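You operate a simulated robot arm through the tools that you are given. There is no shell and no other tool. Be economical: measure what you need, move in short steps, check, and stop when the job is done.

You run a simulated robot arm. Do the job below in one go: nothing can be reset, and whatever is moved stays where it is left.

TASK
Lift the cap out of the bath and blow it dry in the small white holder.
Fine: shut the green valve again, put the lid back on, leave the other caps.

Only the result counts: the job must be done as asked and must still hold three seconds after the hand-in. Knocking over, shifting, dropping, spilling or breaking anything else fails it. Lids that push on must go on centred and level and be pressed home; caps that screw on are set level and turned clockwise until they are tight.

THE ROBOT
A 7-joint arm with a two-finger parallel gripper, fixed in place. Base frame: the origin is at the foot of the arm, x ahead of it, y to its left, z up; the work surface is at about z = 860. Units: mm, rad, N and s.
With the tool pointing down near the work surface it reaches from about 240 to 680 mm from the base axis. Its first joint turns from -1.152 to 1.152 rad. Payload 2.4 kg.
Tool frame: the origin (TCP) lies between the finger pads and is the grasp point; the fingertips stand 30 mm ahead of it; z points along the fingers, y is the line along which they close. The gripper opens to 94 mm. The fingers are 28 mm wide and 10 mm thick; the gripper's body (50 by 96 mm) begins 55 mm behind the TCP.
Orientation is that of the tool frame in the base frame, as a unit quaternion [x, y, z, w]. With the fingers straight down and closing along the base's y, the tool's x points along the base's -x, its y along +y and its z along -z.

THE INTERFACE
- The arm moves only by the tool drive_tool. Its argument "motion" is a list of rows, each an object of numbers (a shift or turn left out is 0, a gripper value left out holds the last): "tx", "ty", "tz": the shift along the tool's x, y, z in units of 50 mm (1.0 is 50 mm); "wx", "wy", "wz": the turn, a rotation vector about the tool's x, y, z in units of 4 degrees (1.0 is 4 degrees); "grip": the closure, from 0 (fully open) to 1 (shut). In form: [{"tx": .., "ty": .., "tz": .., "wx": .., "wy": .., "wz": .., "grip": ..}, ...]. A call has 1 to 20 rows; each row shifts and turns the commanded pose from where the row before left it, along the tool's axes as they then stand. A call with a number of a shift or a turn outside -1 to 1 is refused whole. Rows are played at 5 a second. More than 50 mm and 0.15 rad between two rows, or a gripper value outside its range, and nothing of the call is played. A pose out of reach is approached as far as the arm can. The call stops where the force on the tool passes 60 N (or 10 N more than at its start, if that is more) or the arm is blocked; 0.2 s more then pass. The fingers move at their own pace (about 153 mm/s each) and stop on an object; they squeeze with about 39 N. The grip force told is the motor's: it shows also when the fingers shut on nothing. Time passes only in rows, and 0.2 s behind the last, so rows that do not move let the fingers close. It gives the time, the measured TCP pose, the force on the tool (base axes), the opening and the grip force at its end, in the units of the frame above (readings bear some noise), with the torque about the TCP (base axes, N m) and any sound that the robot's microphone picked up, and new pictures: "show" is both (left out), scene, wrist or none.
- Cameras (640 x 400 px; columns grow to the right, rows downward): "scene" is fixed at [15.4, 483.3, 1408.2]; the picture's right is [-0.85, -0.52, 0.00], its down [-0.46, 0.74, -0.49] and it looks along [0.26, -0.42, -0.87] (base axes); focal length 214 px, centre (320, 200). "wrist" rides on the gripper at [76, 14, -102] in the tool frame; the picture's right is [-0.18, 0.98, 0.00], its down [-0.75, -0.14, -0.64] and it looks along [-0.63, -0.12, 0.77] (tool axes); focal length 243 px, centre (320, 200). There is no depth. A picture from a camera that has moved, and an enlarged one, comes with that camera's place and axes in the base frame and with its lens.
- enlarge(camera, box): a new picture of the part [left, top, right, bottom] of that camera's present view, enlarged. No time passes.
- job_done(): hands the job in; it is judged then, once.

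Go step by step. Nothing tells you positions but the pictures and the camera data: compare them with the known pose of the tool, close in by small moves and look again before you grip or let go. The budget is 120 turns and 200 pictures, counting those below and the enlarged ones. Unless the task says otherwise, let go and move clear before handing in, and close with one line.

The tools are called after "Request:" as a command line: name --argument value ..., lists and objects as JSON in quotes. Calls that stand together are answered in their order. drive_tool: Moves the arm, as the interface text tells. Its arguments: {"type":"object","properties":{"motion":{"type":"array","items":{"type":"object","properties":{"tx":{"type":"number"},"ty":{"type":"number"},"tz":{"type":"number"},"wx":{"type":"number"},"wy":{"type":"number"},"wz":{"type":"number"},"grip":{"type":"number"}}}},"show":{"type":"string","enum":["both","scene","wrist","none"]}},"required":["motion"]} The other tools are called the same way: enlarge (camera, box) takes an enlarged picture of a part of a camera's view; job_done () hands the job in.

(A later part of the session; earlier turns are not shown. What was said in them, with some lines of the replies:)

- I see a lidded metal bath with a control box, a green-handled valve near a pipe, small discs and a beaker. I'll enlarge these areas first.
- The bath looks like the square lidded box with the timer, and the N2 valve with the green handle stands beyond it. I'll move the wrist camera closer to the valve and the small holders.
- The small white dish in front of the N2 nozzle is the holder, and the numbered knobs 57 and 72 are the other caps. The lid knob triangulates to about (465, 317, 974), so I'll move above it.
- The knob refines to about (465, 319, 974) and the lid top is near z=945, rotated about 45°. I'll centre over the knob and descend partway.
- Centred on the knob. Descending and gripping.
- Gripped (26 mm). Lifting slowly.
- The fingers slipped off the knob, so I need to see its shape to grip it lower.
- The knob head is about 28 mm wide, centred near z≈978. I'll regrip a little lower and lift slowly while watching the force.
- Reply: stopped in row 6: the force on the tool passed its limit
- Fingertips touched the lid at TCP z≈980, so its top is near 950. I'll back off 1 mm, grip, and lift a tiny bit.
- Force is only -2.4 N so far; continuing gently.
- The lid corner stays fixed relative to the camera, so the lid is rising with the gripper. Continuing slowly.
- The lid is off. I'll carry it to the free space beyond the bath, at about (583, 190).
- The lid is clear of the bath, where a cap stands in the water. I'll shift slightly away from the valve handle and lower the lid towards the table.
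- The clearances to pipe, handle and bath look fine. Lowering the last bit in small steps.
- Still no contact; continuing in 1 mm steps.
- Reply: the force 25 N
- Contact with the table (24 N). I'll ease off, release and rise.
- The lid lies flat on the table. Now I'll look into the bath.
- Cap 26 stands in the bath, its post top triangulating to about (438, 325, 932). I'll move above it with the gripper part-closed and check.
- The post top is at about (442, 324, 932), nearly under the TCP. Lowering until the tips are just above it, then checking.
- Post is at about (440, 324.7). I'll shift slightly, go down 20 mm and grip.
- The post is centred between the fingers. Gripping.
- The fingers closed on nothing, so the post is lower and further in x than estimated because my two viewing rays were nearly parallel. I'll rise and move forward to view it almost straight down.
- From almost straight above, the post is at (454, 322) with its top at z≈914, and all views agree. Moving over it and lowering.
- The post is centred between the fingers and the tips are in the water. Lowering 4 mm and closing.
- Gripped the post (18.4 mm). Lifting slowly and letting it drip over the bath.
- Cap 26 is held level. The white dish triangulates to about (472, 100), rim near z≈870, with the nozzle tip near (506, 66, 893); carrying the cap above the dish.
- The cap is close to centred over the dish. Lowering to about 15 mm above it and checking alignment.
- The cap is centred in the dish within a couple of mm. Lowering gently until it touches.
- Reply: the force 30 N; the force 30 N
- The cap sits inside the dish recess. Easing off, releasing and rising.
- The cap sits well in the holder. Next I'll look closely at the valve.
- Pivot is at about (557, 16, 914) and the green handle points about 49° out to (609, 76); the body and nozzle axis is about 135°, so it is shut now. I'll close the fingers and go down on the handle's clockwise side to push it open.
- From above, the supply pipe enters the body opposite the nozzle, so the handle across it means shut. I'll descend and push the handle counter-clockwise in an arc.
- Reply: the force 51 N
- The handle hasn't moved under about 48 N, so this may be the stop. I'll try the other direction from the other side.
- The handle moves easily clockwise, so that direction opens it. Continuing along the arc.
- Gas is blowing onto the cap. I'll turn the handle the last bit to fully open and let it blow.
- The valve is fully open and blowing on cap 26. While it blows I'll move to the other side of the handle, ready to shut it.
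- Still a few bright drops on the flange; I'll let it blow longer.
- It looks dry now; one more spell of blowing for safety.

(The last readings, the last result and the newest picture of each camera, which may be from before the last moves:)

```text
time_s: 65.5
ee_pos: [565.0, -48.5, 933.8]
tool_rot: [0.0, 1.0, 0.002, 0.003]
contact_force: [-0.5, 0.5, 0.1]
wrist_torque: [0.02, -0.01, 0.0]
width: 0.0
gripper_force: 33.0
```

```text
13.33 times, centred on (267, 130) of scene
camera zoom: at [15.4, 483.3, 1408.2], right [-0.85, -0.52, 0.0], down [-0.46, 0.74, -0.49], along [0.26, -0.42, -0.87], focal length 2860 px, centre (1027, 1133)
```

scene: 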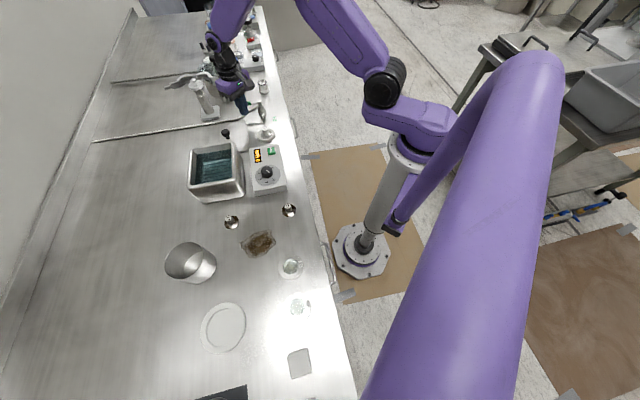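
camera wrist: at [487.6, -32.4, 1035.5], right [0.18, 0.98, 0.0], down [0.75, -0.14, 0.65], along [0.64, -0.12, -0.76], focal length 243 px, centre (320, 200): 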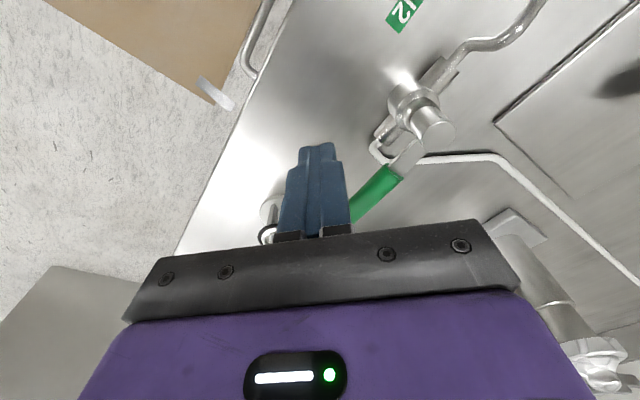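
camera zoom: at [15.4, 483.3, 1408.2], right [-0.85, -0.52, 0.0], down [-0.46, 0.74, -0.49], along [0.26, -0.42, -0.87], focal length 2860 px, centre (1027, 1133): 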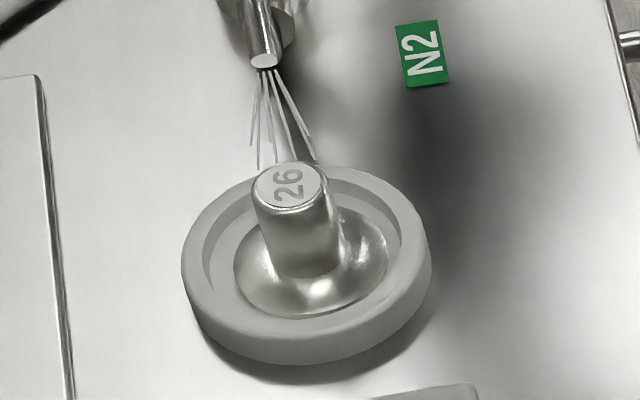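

Dry. Now I'll push the handle back counter-clockwise to its shut stop.

Request:
drive_tool --motion '[{"tx": -0.164, "ty": 0.036}, {"tx": -0.152, "ty": 0.052}, {"tx": -0.144, "ty": 0.072}, {"tx": -0.134, "ty": 0.09}, {"tx": -0.122, "ty": 0.104}, {"tx": -0.11, "ty": 0.12}, {"tx": -0.094, "ty": 0.13}, {"tx": -0.076, "ty": 0.142}, {"tx": -0.06, "ty": 0.15}, {"tx": -0.04, "ty": 0.156}, {"tx": -0.02, "ty": 0.16}, {"tx": -0.002, "ty": 0.162}, {"tx": 0.018, "ty": 0.16}, {"tx": 0.038, "ty": 0.156}, {"tx": 0.038, "ty": 0.108}, {"tx": 0.038, "ty": 0.084}]' --show "wrist"

Request:
enlarge --camera "scene" --box '[225, 80, 295, 150]'

```text
time_s: 68.9
ee_pos: [614.9, 45.6, 936.1]
tool_rot: [0.002, 1.0, 0.001, 0.004]
contact_force: [4.0, -8.1, -2.1]
wrist_torque: [-0.23, -0.11, 0.08]
width: 0.0
gripper_force: 33.1
camera wrist: at [537.8, 60.5, 1037.1], right [0.19, 0.98, 0.0], down [0.75, -0.14, 0.65], along [0.64, -0.12, -0.76], focal length 243 px, centre (320, 200)
```

wrist: 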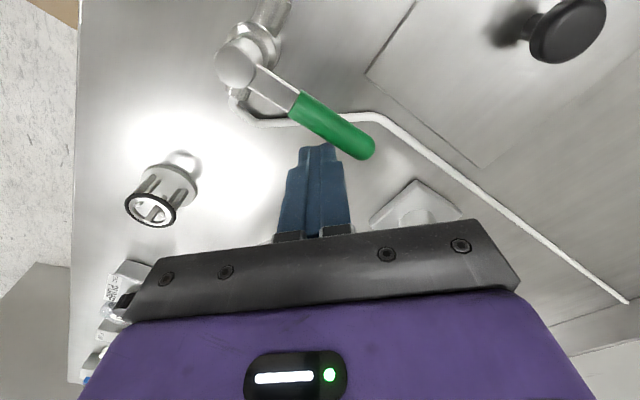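

```text
5.71 times, centred on (260, 115) of scene
camera zoom: at [15.6, 483.1, 1408.3], right [-0.85, -0.52, 0.0], down [-0.46, 0.74, -0.49], along [0.26, -0.42, -0.87], focal length 1226 px, centre (663, 686)
```

zoom: 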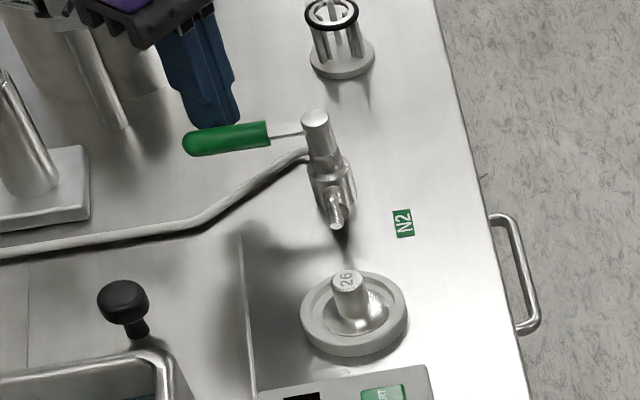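

The gas has stopped and the handle is at its stop. A small extra push to seat it, then back off and rise.

Request:
drive_tool --motion '[{"tx": 0.04, "ty": 0.05}, {}, {"tx": -0.1, "ty": -0.16}, {"tx": -0.1, "ty": -0.2}, {"tz": -0.8}, {"tz": -0.8}]' --show "wrist"

Request:
enlarge --camera "scene" --box '[225, 80, 295, 150]'

```text
time_s: 70.3
ee_pos: [623.7, 32.4, 1014.7]
tool_rot: [-0.002, 1.0, 0.001, 0.002]
contact_force: [0.3, -0.3, -0.9]
wrist_torque: [0.04, -0.01, 0.0]
width: 0.3
gripper_force: 32.8
camera wrist: at [546.6, 47.4, 1116.7], right [0.18, 0.98, 0.0], down [0.75, -0.14, 0.64], along [0.63, -0.11, -0.76], focal length 243 px, centre (320, 200)
```

wrist: 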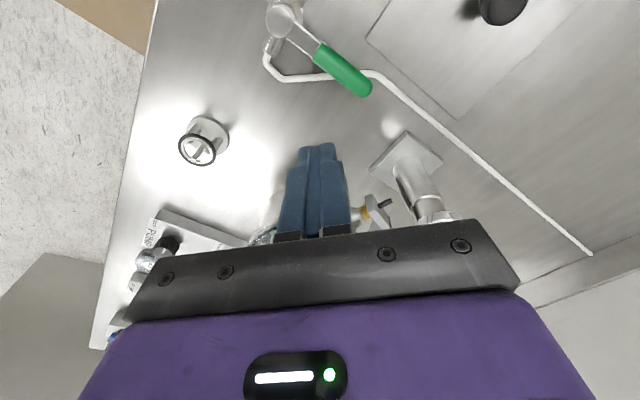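

```text
5.71 times, centred on (260, 115) of scene
camera zoom: at [15.4, 483.3, 1408.2], right [-0.85, -0.52, 0.0], down [-0.46, 0.74, -0.49], along [0.26, -0.42, -0.87], focal length 1226 px, centre (663, 686)
```

zoom: 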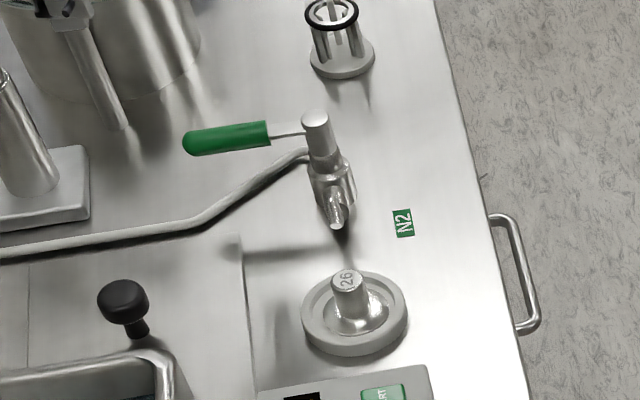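

The valve is shut. Now back above the lid knob at about (577, 197).

Request:
drive_tool --motion '[{"tx": 0.186, "ty": 0.66}, {"tx": 0.186, "ty": 0.66, "grip": 0.4}, {"tx": 0.186, "ty": 0.66}, {"tx": 0.186, "ty": 0.66}, {"tx": 0.186, "ty": 0.65}, {"tz": 0.7}, {"tz": 0.7}]'

Request:
enlarge --camera "wrist" --box '[220, 60, 440, 230]'

```text
time_s: 71.9
ee_pos: [575.7, 196.2, 945.8]
tool_rot: [0.0, 1.0, 0.002, 0.002]
contact_force: [0.5, 0.1, 0.3]
wrist_torque: [0.01, -0.01, 0.01]
width: 56.6
gripper_force: 0.2
camera wrist: at [499.5, 212.7, 1047.2], right [0.18, 0.98, 0.0], down [0.75, -0.14, 0.65], along [0.64, -0.12, -0.76], focal length 243 px, centre (320, 200)
```

scene: 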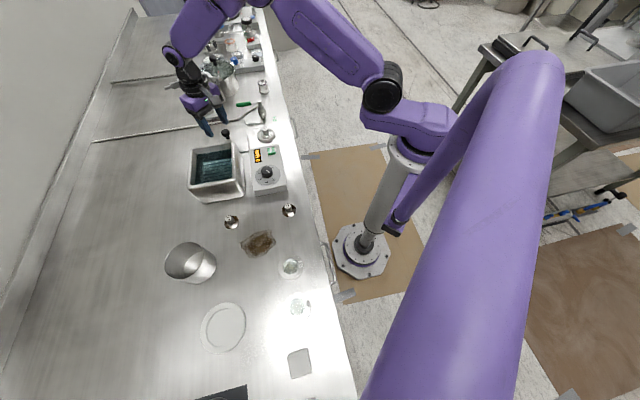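
wrist: 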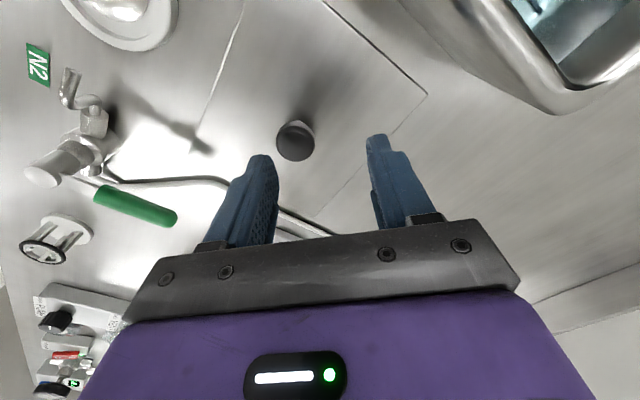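

```text
2.35 times, centred on (330, 145) of wrist
camera zoom: at [499.5, 212.7, 1047.2], right [0.18, 0.98, 0.0], down [0.75, -0.14, 0.65], along [0.64, -0.12, -0.76], focal length 571 px, centre (296, 329)
```

zoom: 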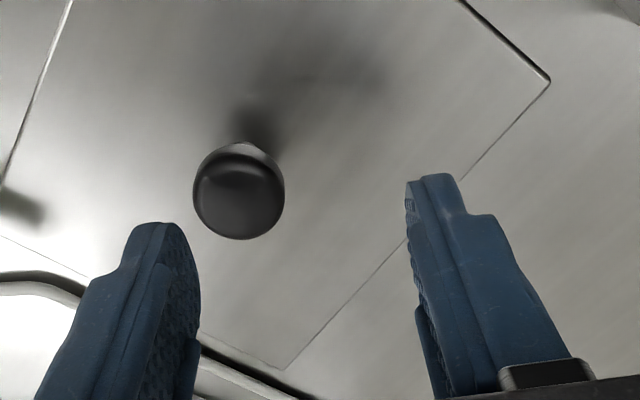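

The knob now measures (574, 181), shifted about 15 mm from where I let go, but the lid's yaw is unchanged. Re-centring over the knob.

Request:
drive_tool --motion '[{"tx": 0.03, "ty": -0.3}, {"tz": 0.1}]' --show "wrist"

Request:
enlarge --camera "wrist" --box '[220, 60, 440, 230]'

Request:
enlarge --camera "scene" --box '[190, 95, 260, 165]'

```text
time_s: 72.5
ee_pos: [573.1, 181.3, 939.2]
tool_rot: [0.0, 1.0, 0.001, 0.002]
contact_force: [-0.4, -0.5, 0.0]
wrist_torque: [-0.02, 0.02, 0.01]
width: 56.4
gripper_force: 0.0
camera wrist: at [497.4, 196.7, 1041.3], right [0.18, 0.98, 0.0], down [0.75, -0.14, 0.65], along [0.63, -0.12, -0.76], focal length 243 px, centre (320, 200)
```

wrist: 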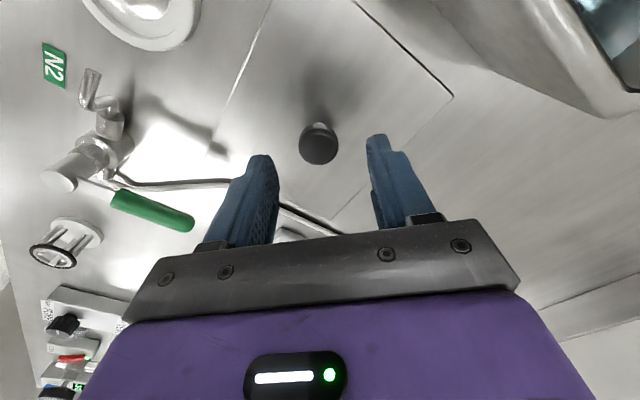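

```text
2.35 times, centred on (330, 145) of wrist
camera zoom: at [497.4, 196.7, 1041.3], right [0.18, 0.98, 0.0], down [0.75, -0.14, 0.65], along [0.63, -0.12, -0.76], focal length 571 px, centre (296, 329)
```

zoom: 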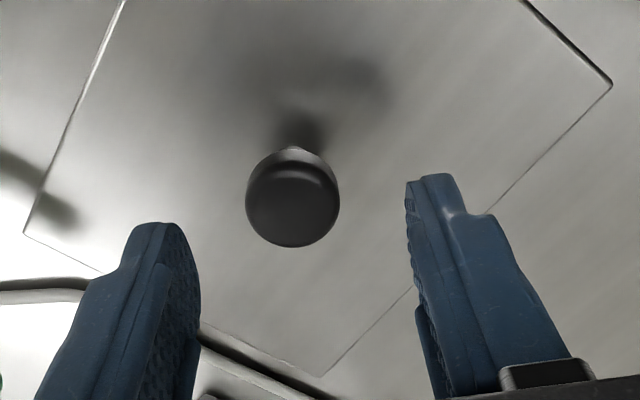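

```text
5.71 times, centred on (225, 130) of scene
camera zoom: at [15.4, 483.3, 1408.2], right [-0.85, -0.52, 0.0], down [-0.46, 0.74, -0.49], along [0.26, -0.42, -0.87], focal length 1226 px, centre (863, 600)
```

zoom: 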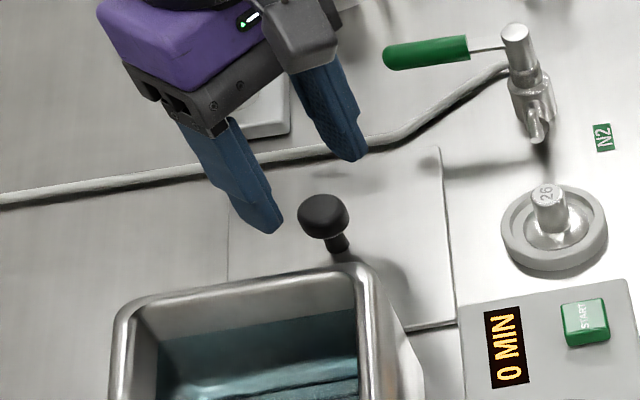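

Centred on the knob. Descending and gripping.

Request:
drive_tool --motion '[{"tx": 0.02, "ty": 0.01, "tz": 0.4}, {"tz": 0.34}, {"tz": 0.06}, {"grip": 1}, {"grip": 1}, {"grip": 1}]' --show "wrist"

```text
time_s: 73.9
ee_pos: [573.6, 181.6, 899.0]
tool_rot: [0.0, 1.0, 0.002, 0.003]
contact_force: [0.0, -0.6, -0.5]
wrist_torque: [-0.03, -0.03, -0.01]
width: 26.7
gripper_force: 39.1
camera wrist: at [496.0, 197.1, 1000.7], right [0.18, 0.98, 0.0], down [0.75, -0.14, 0.65], along [0.64, -0.12, -0.76], focal length 243 px, centre (320, 200)
```

wrist: 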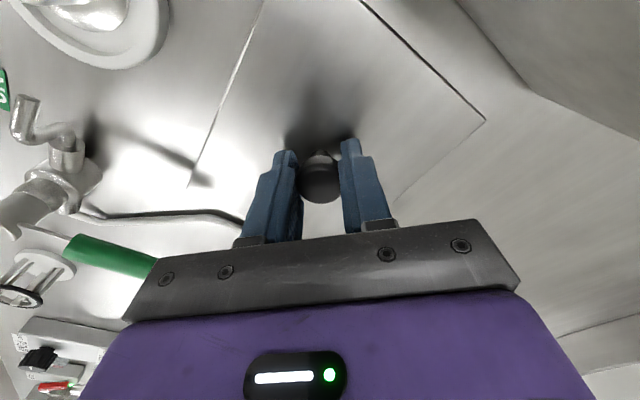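

The grip is a few mm higher than the one that held, so I'll reopen slightly, drop 3.5 mm and regrip.

Request:
drive_tool --motion '[{"grip": 0.6}, {"grip": 0.6}, {"tz": 0.07}, {"grip": 1}, {"grip": 1}, {"grip": 1}]' --show "wrist"

```text
time_s: 75.3
ee_pos: [572.2, 181.2, 896.5]
tool_rot: [0.0, 1.0, 0.001, 0.002]
contact_force: [-2.3, 0.2, 2.3]
wrist_torque: [0.02, 0.22, 0.03]
width: 26.6
gripper_force: 39.5
camera wrist: at [496.3, 197.1, 997.8], right [0.18, 0.98, 0.0], down [0.75, -0.14, 0.65], along [0.64, -0.12, -0.76], focal length 243 px, centre (320, 200)
```

wrist: 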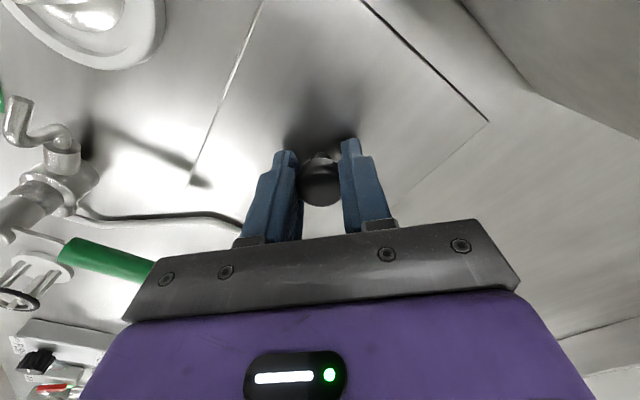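

Good grip. Lifting slowly.

Request:
drive_tool --motion '[{"tz": -0.04}, {"tz": -0.06}, {"tz": -0.08}, {"tz": -0.1}, {"tz": -0.15}, {"tz": -0.15}, {"tz": -0.2}, {"tz": -0.2}, {"tz": -0.2}, {"tz": -0.25}, {"tz": -0.25}, {"tz": -0.25}, {"tz": -0.25}, {"tz": -0.25}, {"tz": -0.2}, {"tz": -0.1}]'

```text
time_s: 78.7
ee_pos: [571.5, 180.2, 1034.0]
tool_rot: [0.0, 1.0, 0.002, 0.003]
contact_force: [-0.3, 0.0, -1.2]
wrist_torque: [0.01, -0.04, -0.03]
width: 26.7
gripper_force: 38.8
camera wrist: at [495.5, 195.7, 1134.9], right [0.18, 0.98, 0.0], down [0.75, -0.14, 0.65], along [0.64, -0.12, -0.76], focal length 243 px, centre (320, 200)
```

scene: 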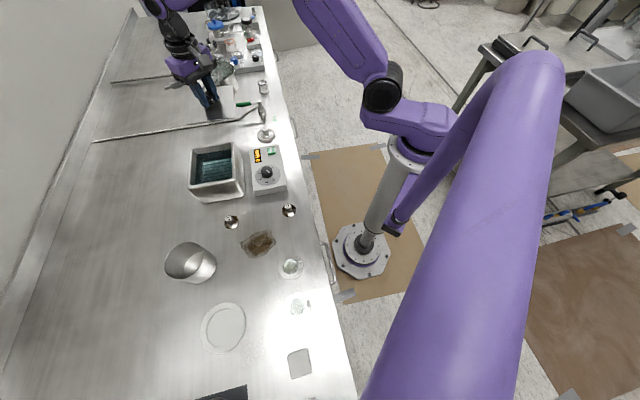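
wrist: 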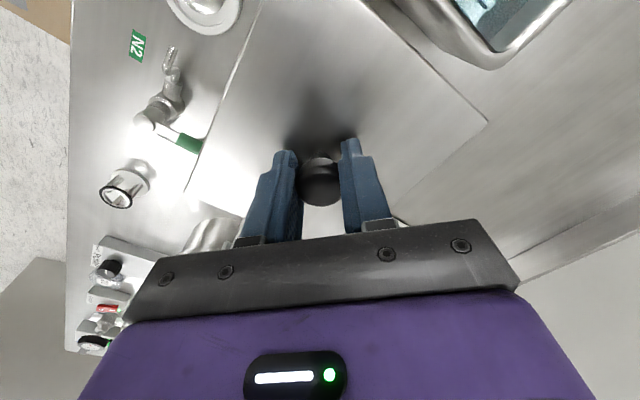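

Request:
enlarge --camera "scene" --box '[150, 60, 290, 210]'

Request:
enlarge --camera "wrist" --box '[160, 0, 520, 230]'

```text
2.67 times, centred on (220, 135) of scene
camera zoom: at [15.4, 483.3, 1408.2], right [-0.85, -0.52, 0.0], down [-0.46, 0.74, -0.49], along [0.26, -0.42, -0.87], focal length 572 px, centre (587, 373)
```

zoom: 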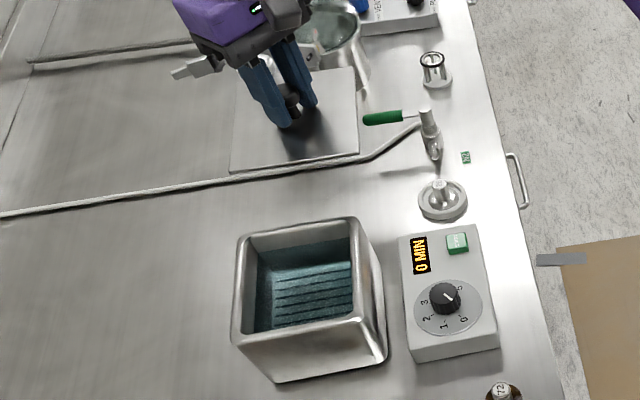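

```text
1.74 times, centred on (340, 115) of wrist
camera zoom: at [495.5, 195.7, 1134.9], right [0.18, 0.98, 0.0], down [0.75, -0.14, 0.65], along [0.64, -0.12, -0.76], focal length 422 px, centre (285, 348)
```

zoom: 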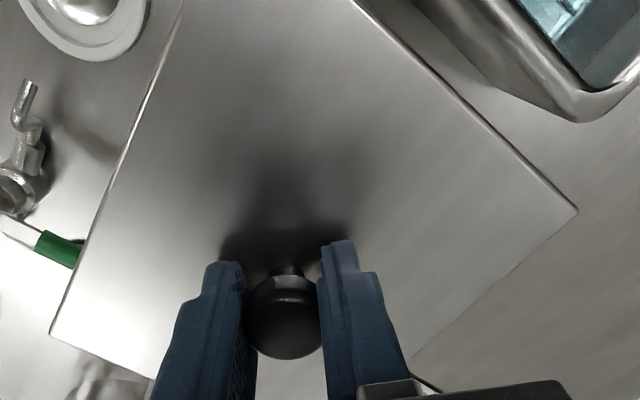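

The lid looks properly held. Carrying it back over the bath, to the pose at which it was lifted off, (466, 321.7).

Request:
drive_tool --motion '[{"tx": 0.066, "ty": 0.0885}, {"tx": 0.132, "ty": 0.177}, {"tx": 0.132, "ty": 0.177}, {"tx": 0.132, "ty": 0.177}, {"tx": 0.132, "ty": 0.177}, {"tx": 0.132, "ty": 0.177}, {"tx": 0.132, "ty": 0.177}, {"tx": 0.132, "ty": 0.177}, {"tx": 0.132, "ty": 0.177}, {"tx": 0.132, "ty": 0.177}, {"tx": 0.132, "ty": 0.177}, {"tx": 0.132, "ty": 0.177}, {"tx": 0.132, "ty": 0.177}, {"tx": 0.132, "ty": 0.177}, {"tx": 0.132, "ty": 0.177}, {"tx": 0.132, "ty": 0.177}, {"tx": 0.066, "ty": 0.0885}, {"tz": 0.3}, {"tz": 0.2}]'

Request:
enlarge --camera "scene" --box '[165, 120, 265, 210]'

Request:
enlarge --camera "wrist" --box '[160, 0, 520, 230]'

```text
time_s: 82.7
ee_pos: [464.4, 321.6, 1008.0]
tool_rot: [0.0, 1.0, 0.002, 0.003]
contact_force: [-0.2, 0.5, -1.5]
wrist_torque: [0.02, 0.02, -0.02]
width: 26.4
gripper_force: 39.3
camera wrist: at [389.2, 336.5, 1110.2], right [0.18, 0.98, 0.0], down [0.75, -0.14, 0.65], along [0.64, -0.12, -0.76], focal length 243 px, centre (320, 200)
```

scene: 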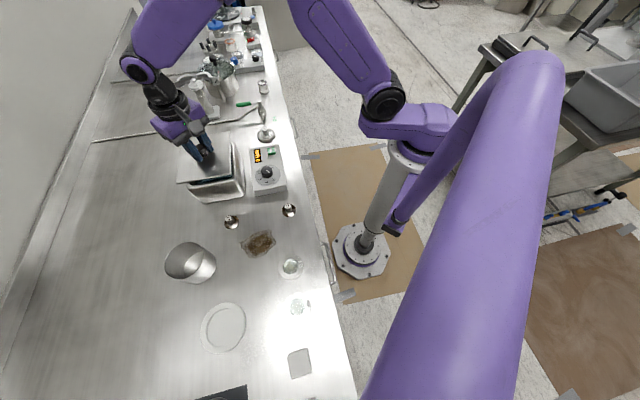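
wrist: 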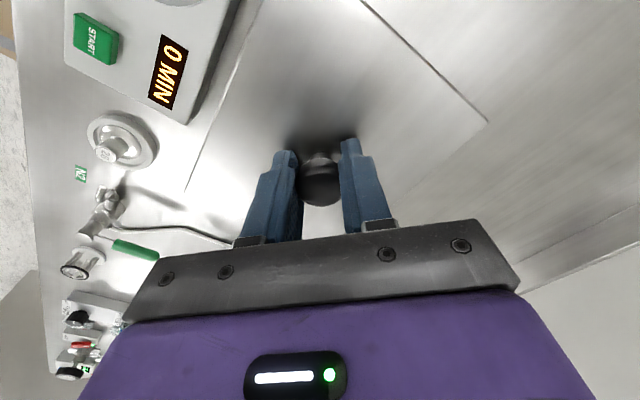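

```text
4.44 times, centred on (215, 165) of scene
camera zoom: at [15.4, 483.3, 1408.2], right [-0.85, -0.52, 0.0], down [-0.46, 0.74, -0.49], along [0.26, -0.42, -0.87], focal length 953 px, centre (787, 356)
```

zoom: 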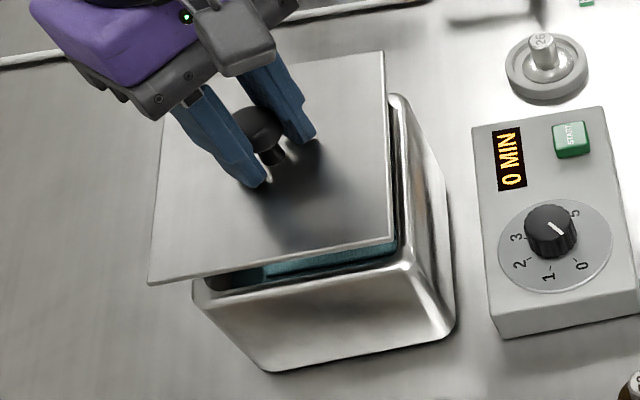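

```text
1.74 times, centred on (340, 115) of wrist
camera zoom: at [389.2, 336.5, 1110.2], right [0.18, 0.98, 0.0], down [0.75, -0.14, 0.65], along [0.64, -0.12, -0.76], focal length 422 px, centre (285, 348)
```

zoom: 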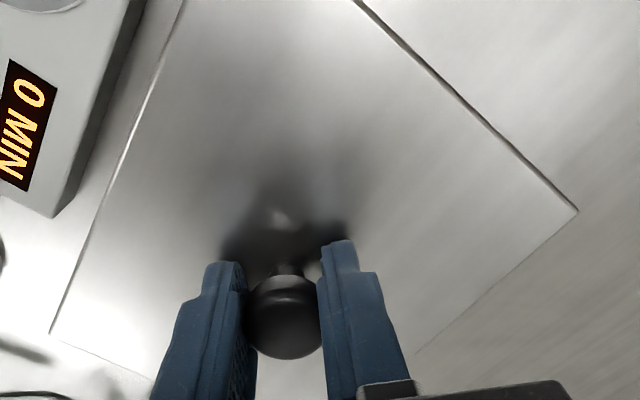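

Nearly aligned. Nudging +1 mm in x and lowering to just above the rim to compare edges.

Request:
drive_tool --motion '[{"tx": -0.025, "ty": 0.01, "tz": 0.15}, {"tz": 0.15}, {"tz": 0.1}]' --show "none"

Request:
enlarge --camera "scene" --box '[175, 130, 255, 210]'

Request:
enlarge --camera "wrist" --box '[160, 0, 520, 230]'

```text
time_s: 83.5
ee_pos: [467.7, 321.7, 988.2]
tool_rot: [0.0, 1.0, 0.003, 0.003]
contact_force: [1.2, -0.3, -1.5]
wrist_torque: [-0.01, 0.01, -0.05]
width: 26.8
gripper_force: 38.5
```

```text
5.00 times, centred on (215, 170) of scene
camera zoom: at [15.4, 483.3, 1408.2], right [-0.85, -0.52, 0.0], down [-0.46, 0.74, -0.49], along [0.26, -0.42, -0.87], focal length 1072 px, centre (845, 350)
```

zoom: 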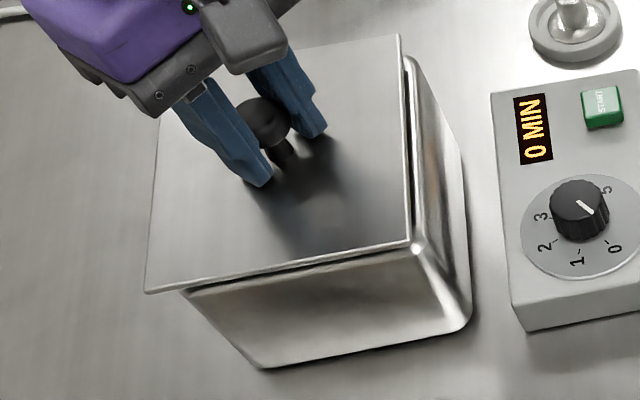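

```text
1.74 times, centred on (340, 115) of wrist
camera zoom: at [391.4, 337.9, 1089.8], right [0.18, 0.98, 0.0], down [0.75, -0.14, 0.65], along [0.64, -0.12, -0.76], focal length 422 px, centre (285, 348)
```

zoom: 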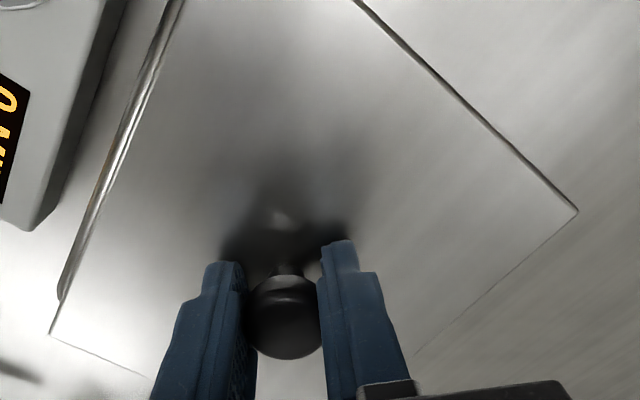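

Compared with the original seated picture the lid is about (+4, +2.5) mm off. Correcting and checking again.

Request:
drive_tool --motion '[{"tx": 0.04, "ty": -0.025}, {"tx": 0.04, "ty": -0.025}]' --show "none"

Request:
enlarge --camera "scene" --box '[180, 130, 260, 210]'

Request:
enlarge --camera "wrist" --box '[160, 0, 520, 230]'

```text
time_s: 84.1
ee_pos: [464.1, 320.6, 989.0]
tool_rot: [0.0, 1.0, 0.002, 0.002]
contact_force: [0.7, -0.3, -2.2]
wrist_torque: [0.01, 0.06, -0.03]
width: 26.6
gripper_force: 38.9
```

```text
5.00 times, centred on (220, 170) of scene
camera zoom: at [15.4, 483.3, 1408.2], right [-0.85, -0.52, 0.0], down [-0.46, 0.74, -0.49], along [0.26, -0.42, -0.87], focal length 1072 px, centre (820, 350)
```

zoom: 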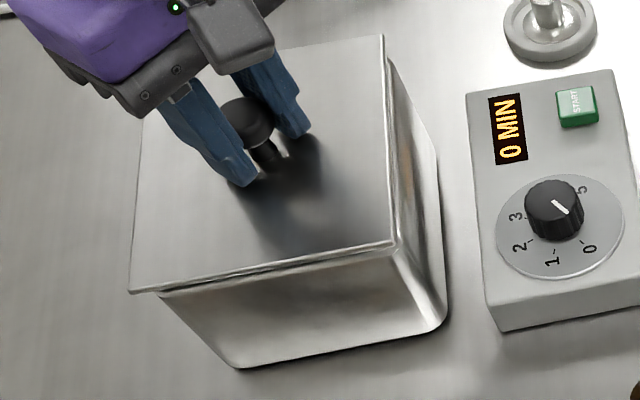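

```text
1.74 times, centred on (340, 115) of wrist
camera zoom: at [387.2, 335.6, 1089.8], right [0.18, 0.98, 0.0], down [0.75, -0.14, 0.65], along [0.64, -0.12, -0.76], focal length 422 px, centre (285, 348)
```

zoom: 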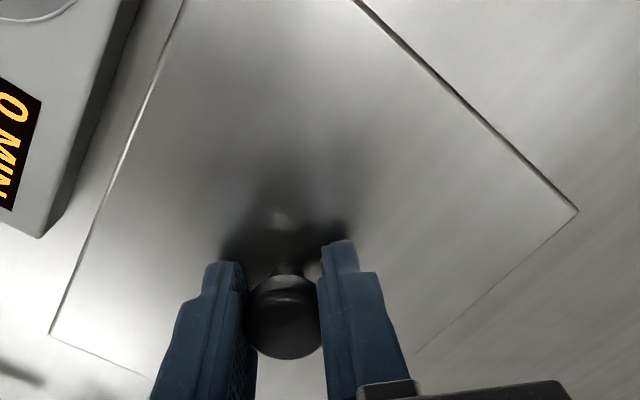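

Now within about 1 mm of the original outline. Small final nudge, then lower onto the rim.

Request:
drive_tool --motion '[{"tx": 0.016, "ty": -0.01, "tz": 0.03}, {"tz": 0.03}, {"tz": 0.03}]' --show "none"

```text
time_s: 84.9
ee_pos: [464.1, 320.1, 984.7]
tool_rot: [0.0, 1.0, 0.002, 0.002]
contact_force: [0.3, 0.4, -1.3]
wrist_torque: [-0.03, 0.01, -0.04]
width: 26.7
gripper_force: 39.5
```

Request:
drive_tool --motion '[{"tz": 0.025}, {"tz": 0.025}]' --show "none"

Request:
enlarge --camera "scene" --box '[180, 130, 260, 210]'

```text
time_s: 85.5
ee_pos: [462.8, 319.8, 980.5]
tool_rot: [0.001, 1.0, 0.001, 0.003]
contact_force: [-0.6, -0.8, 4.3]
wrist_torque: [0.08, 0.39, 0.05]
width: 26.5
gripper_force: 38.7
```

```text
5.00 times, centred on (220, 170) of scene
camera zoom: at [15.3, 483.2, 1408.2], right [-0.85, -0.52, 0.0], down [-0.46, 0.74, -0.49], along [0.26, -0.42, -0.87], focal length 1072 px, centre (820, 350)
```

zoom: 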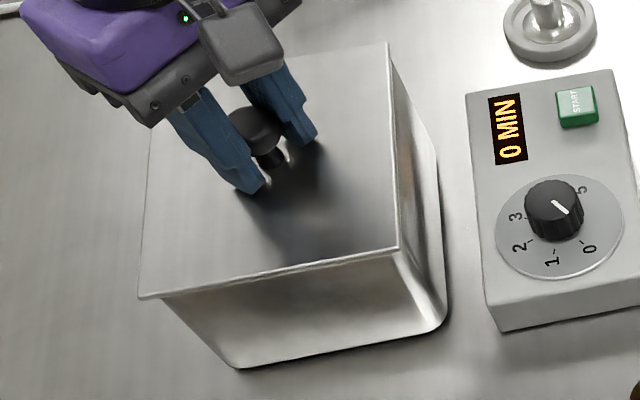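

The lid outline matches the original exactly. Pressing it home lightly.

Request:
drive_tool --motion '[{"tz": 0.02}, {"tz": 0.02}, {}]' --show "none"

```text
time_s: 86.3
ee_pos: [463.1, 319.7, 980.9]
tool_rot: [0.001, 1.0, 0.003, 0.005]
contact_force: [-1.4, -5.5, 26.8]
wrist_torque: [-0.12, 0.38, -0.08]
width: 26.6
gripper_force: 38.8
```

Seated firmly at 27 N. Unloading, releasing gently and rising.

Request:
drive_tool --motion '[{"tz": -0.045}, {"grip": 0.62}, {"grip": 0.62}, {"tz": -0.1}, {"tz": -0.4}, {"tz": -0.7}, {"tz": -0.7}]'

Request:
enlarge --camera "scene" --box '[180, 130, 260, 210]'

Request:
enlarge --camera "scene" --box '[225, 80, 295, 150]'

```text
time_s: 87.9
ee_pos: [463.2, 320.3, 1076.9]
tool_rot: [0.001, 1.0, 0.002, 0.002]
contact_force: [-0.1, -0.1, -0.6]
wrist_torque: [0.01, 0.0, -0.04]
width: 35.9
gripper_force: 0.1
camera wrist: at [386.2, 335.6, 1178.8], right [0.18, 0.98, 0.0], down [0.75, -0.14, 0.65], along [0.63, -0.12, -0.76], focal length 243 px, centre (320, 200)
```

scene: 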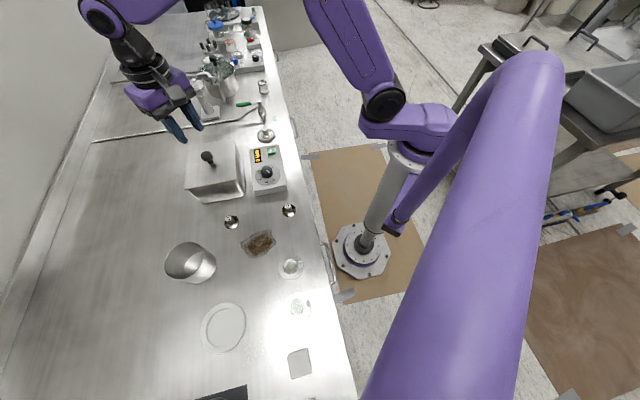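
wrist: 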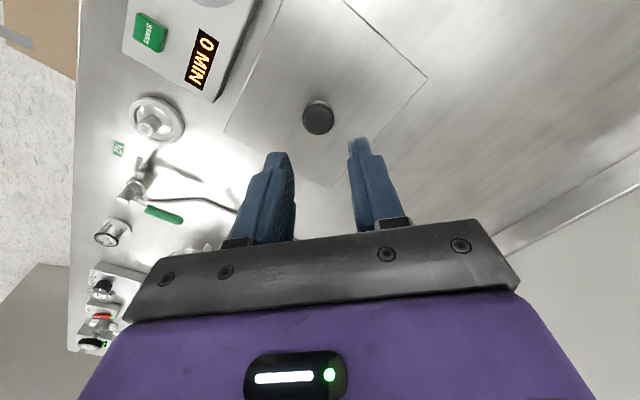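

```text
5.00 times, centred on (220, 170) of scene
camera zoom: at [15.4, 483.3, 1408.2], right [-0.85, -0.52, 0.0], down [-0.46, 0.74, -0.49], along [0.26, -0.42, -0.87], focal length 1072 px, centre (820, 350)
```

zoom: 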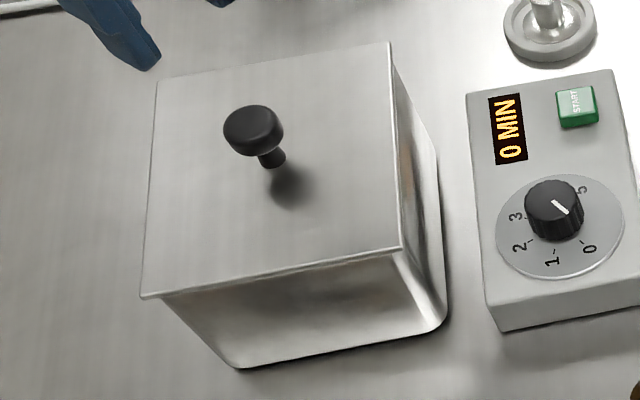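

```text
5.71 times, centred on (260, 115) of scene
camera zoom: at [15.4, 483.3, 1408.2], right [-0.85, -0.52, 0.0], down [-0.46, 0.74, -0.49], along [0.26, -0.42, -0.87], focal length 1226 px, centre (663, 686)
```

zoom: 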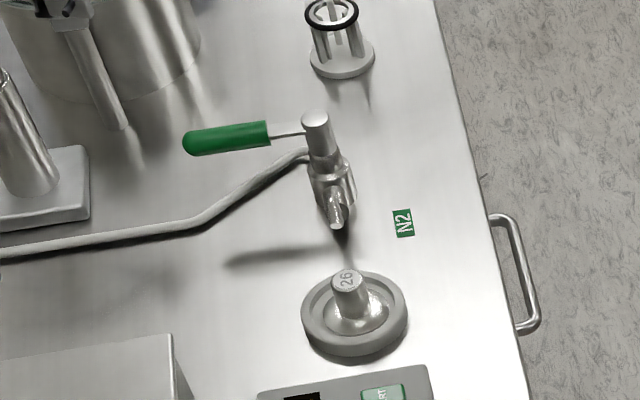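

The lid is back on level and within about 1 mm of where it started. The valve is shut, cap 26 is dry in the white holder, and the other caps are untouched, so I'm handing in.

Request:
job_done

```text
The job is handed in.
```

I lifted cap 26 out of the bath and blew it dry in the small white holder, where it looked dry in the enlarged views. I shut the green valve to its stop, pressed the lid back on level, and left the other caps alone.
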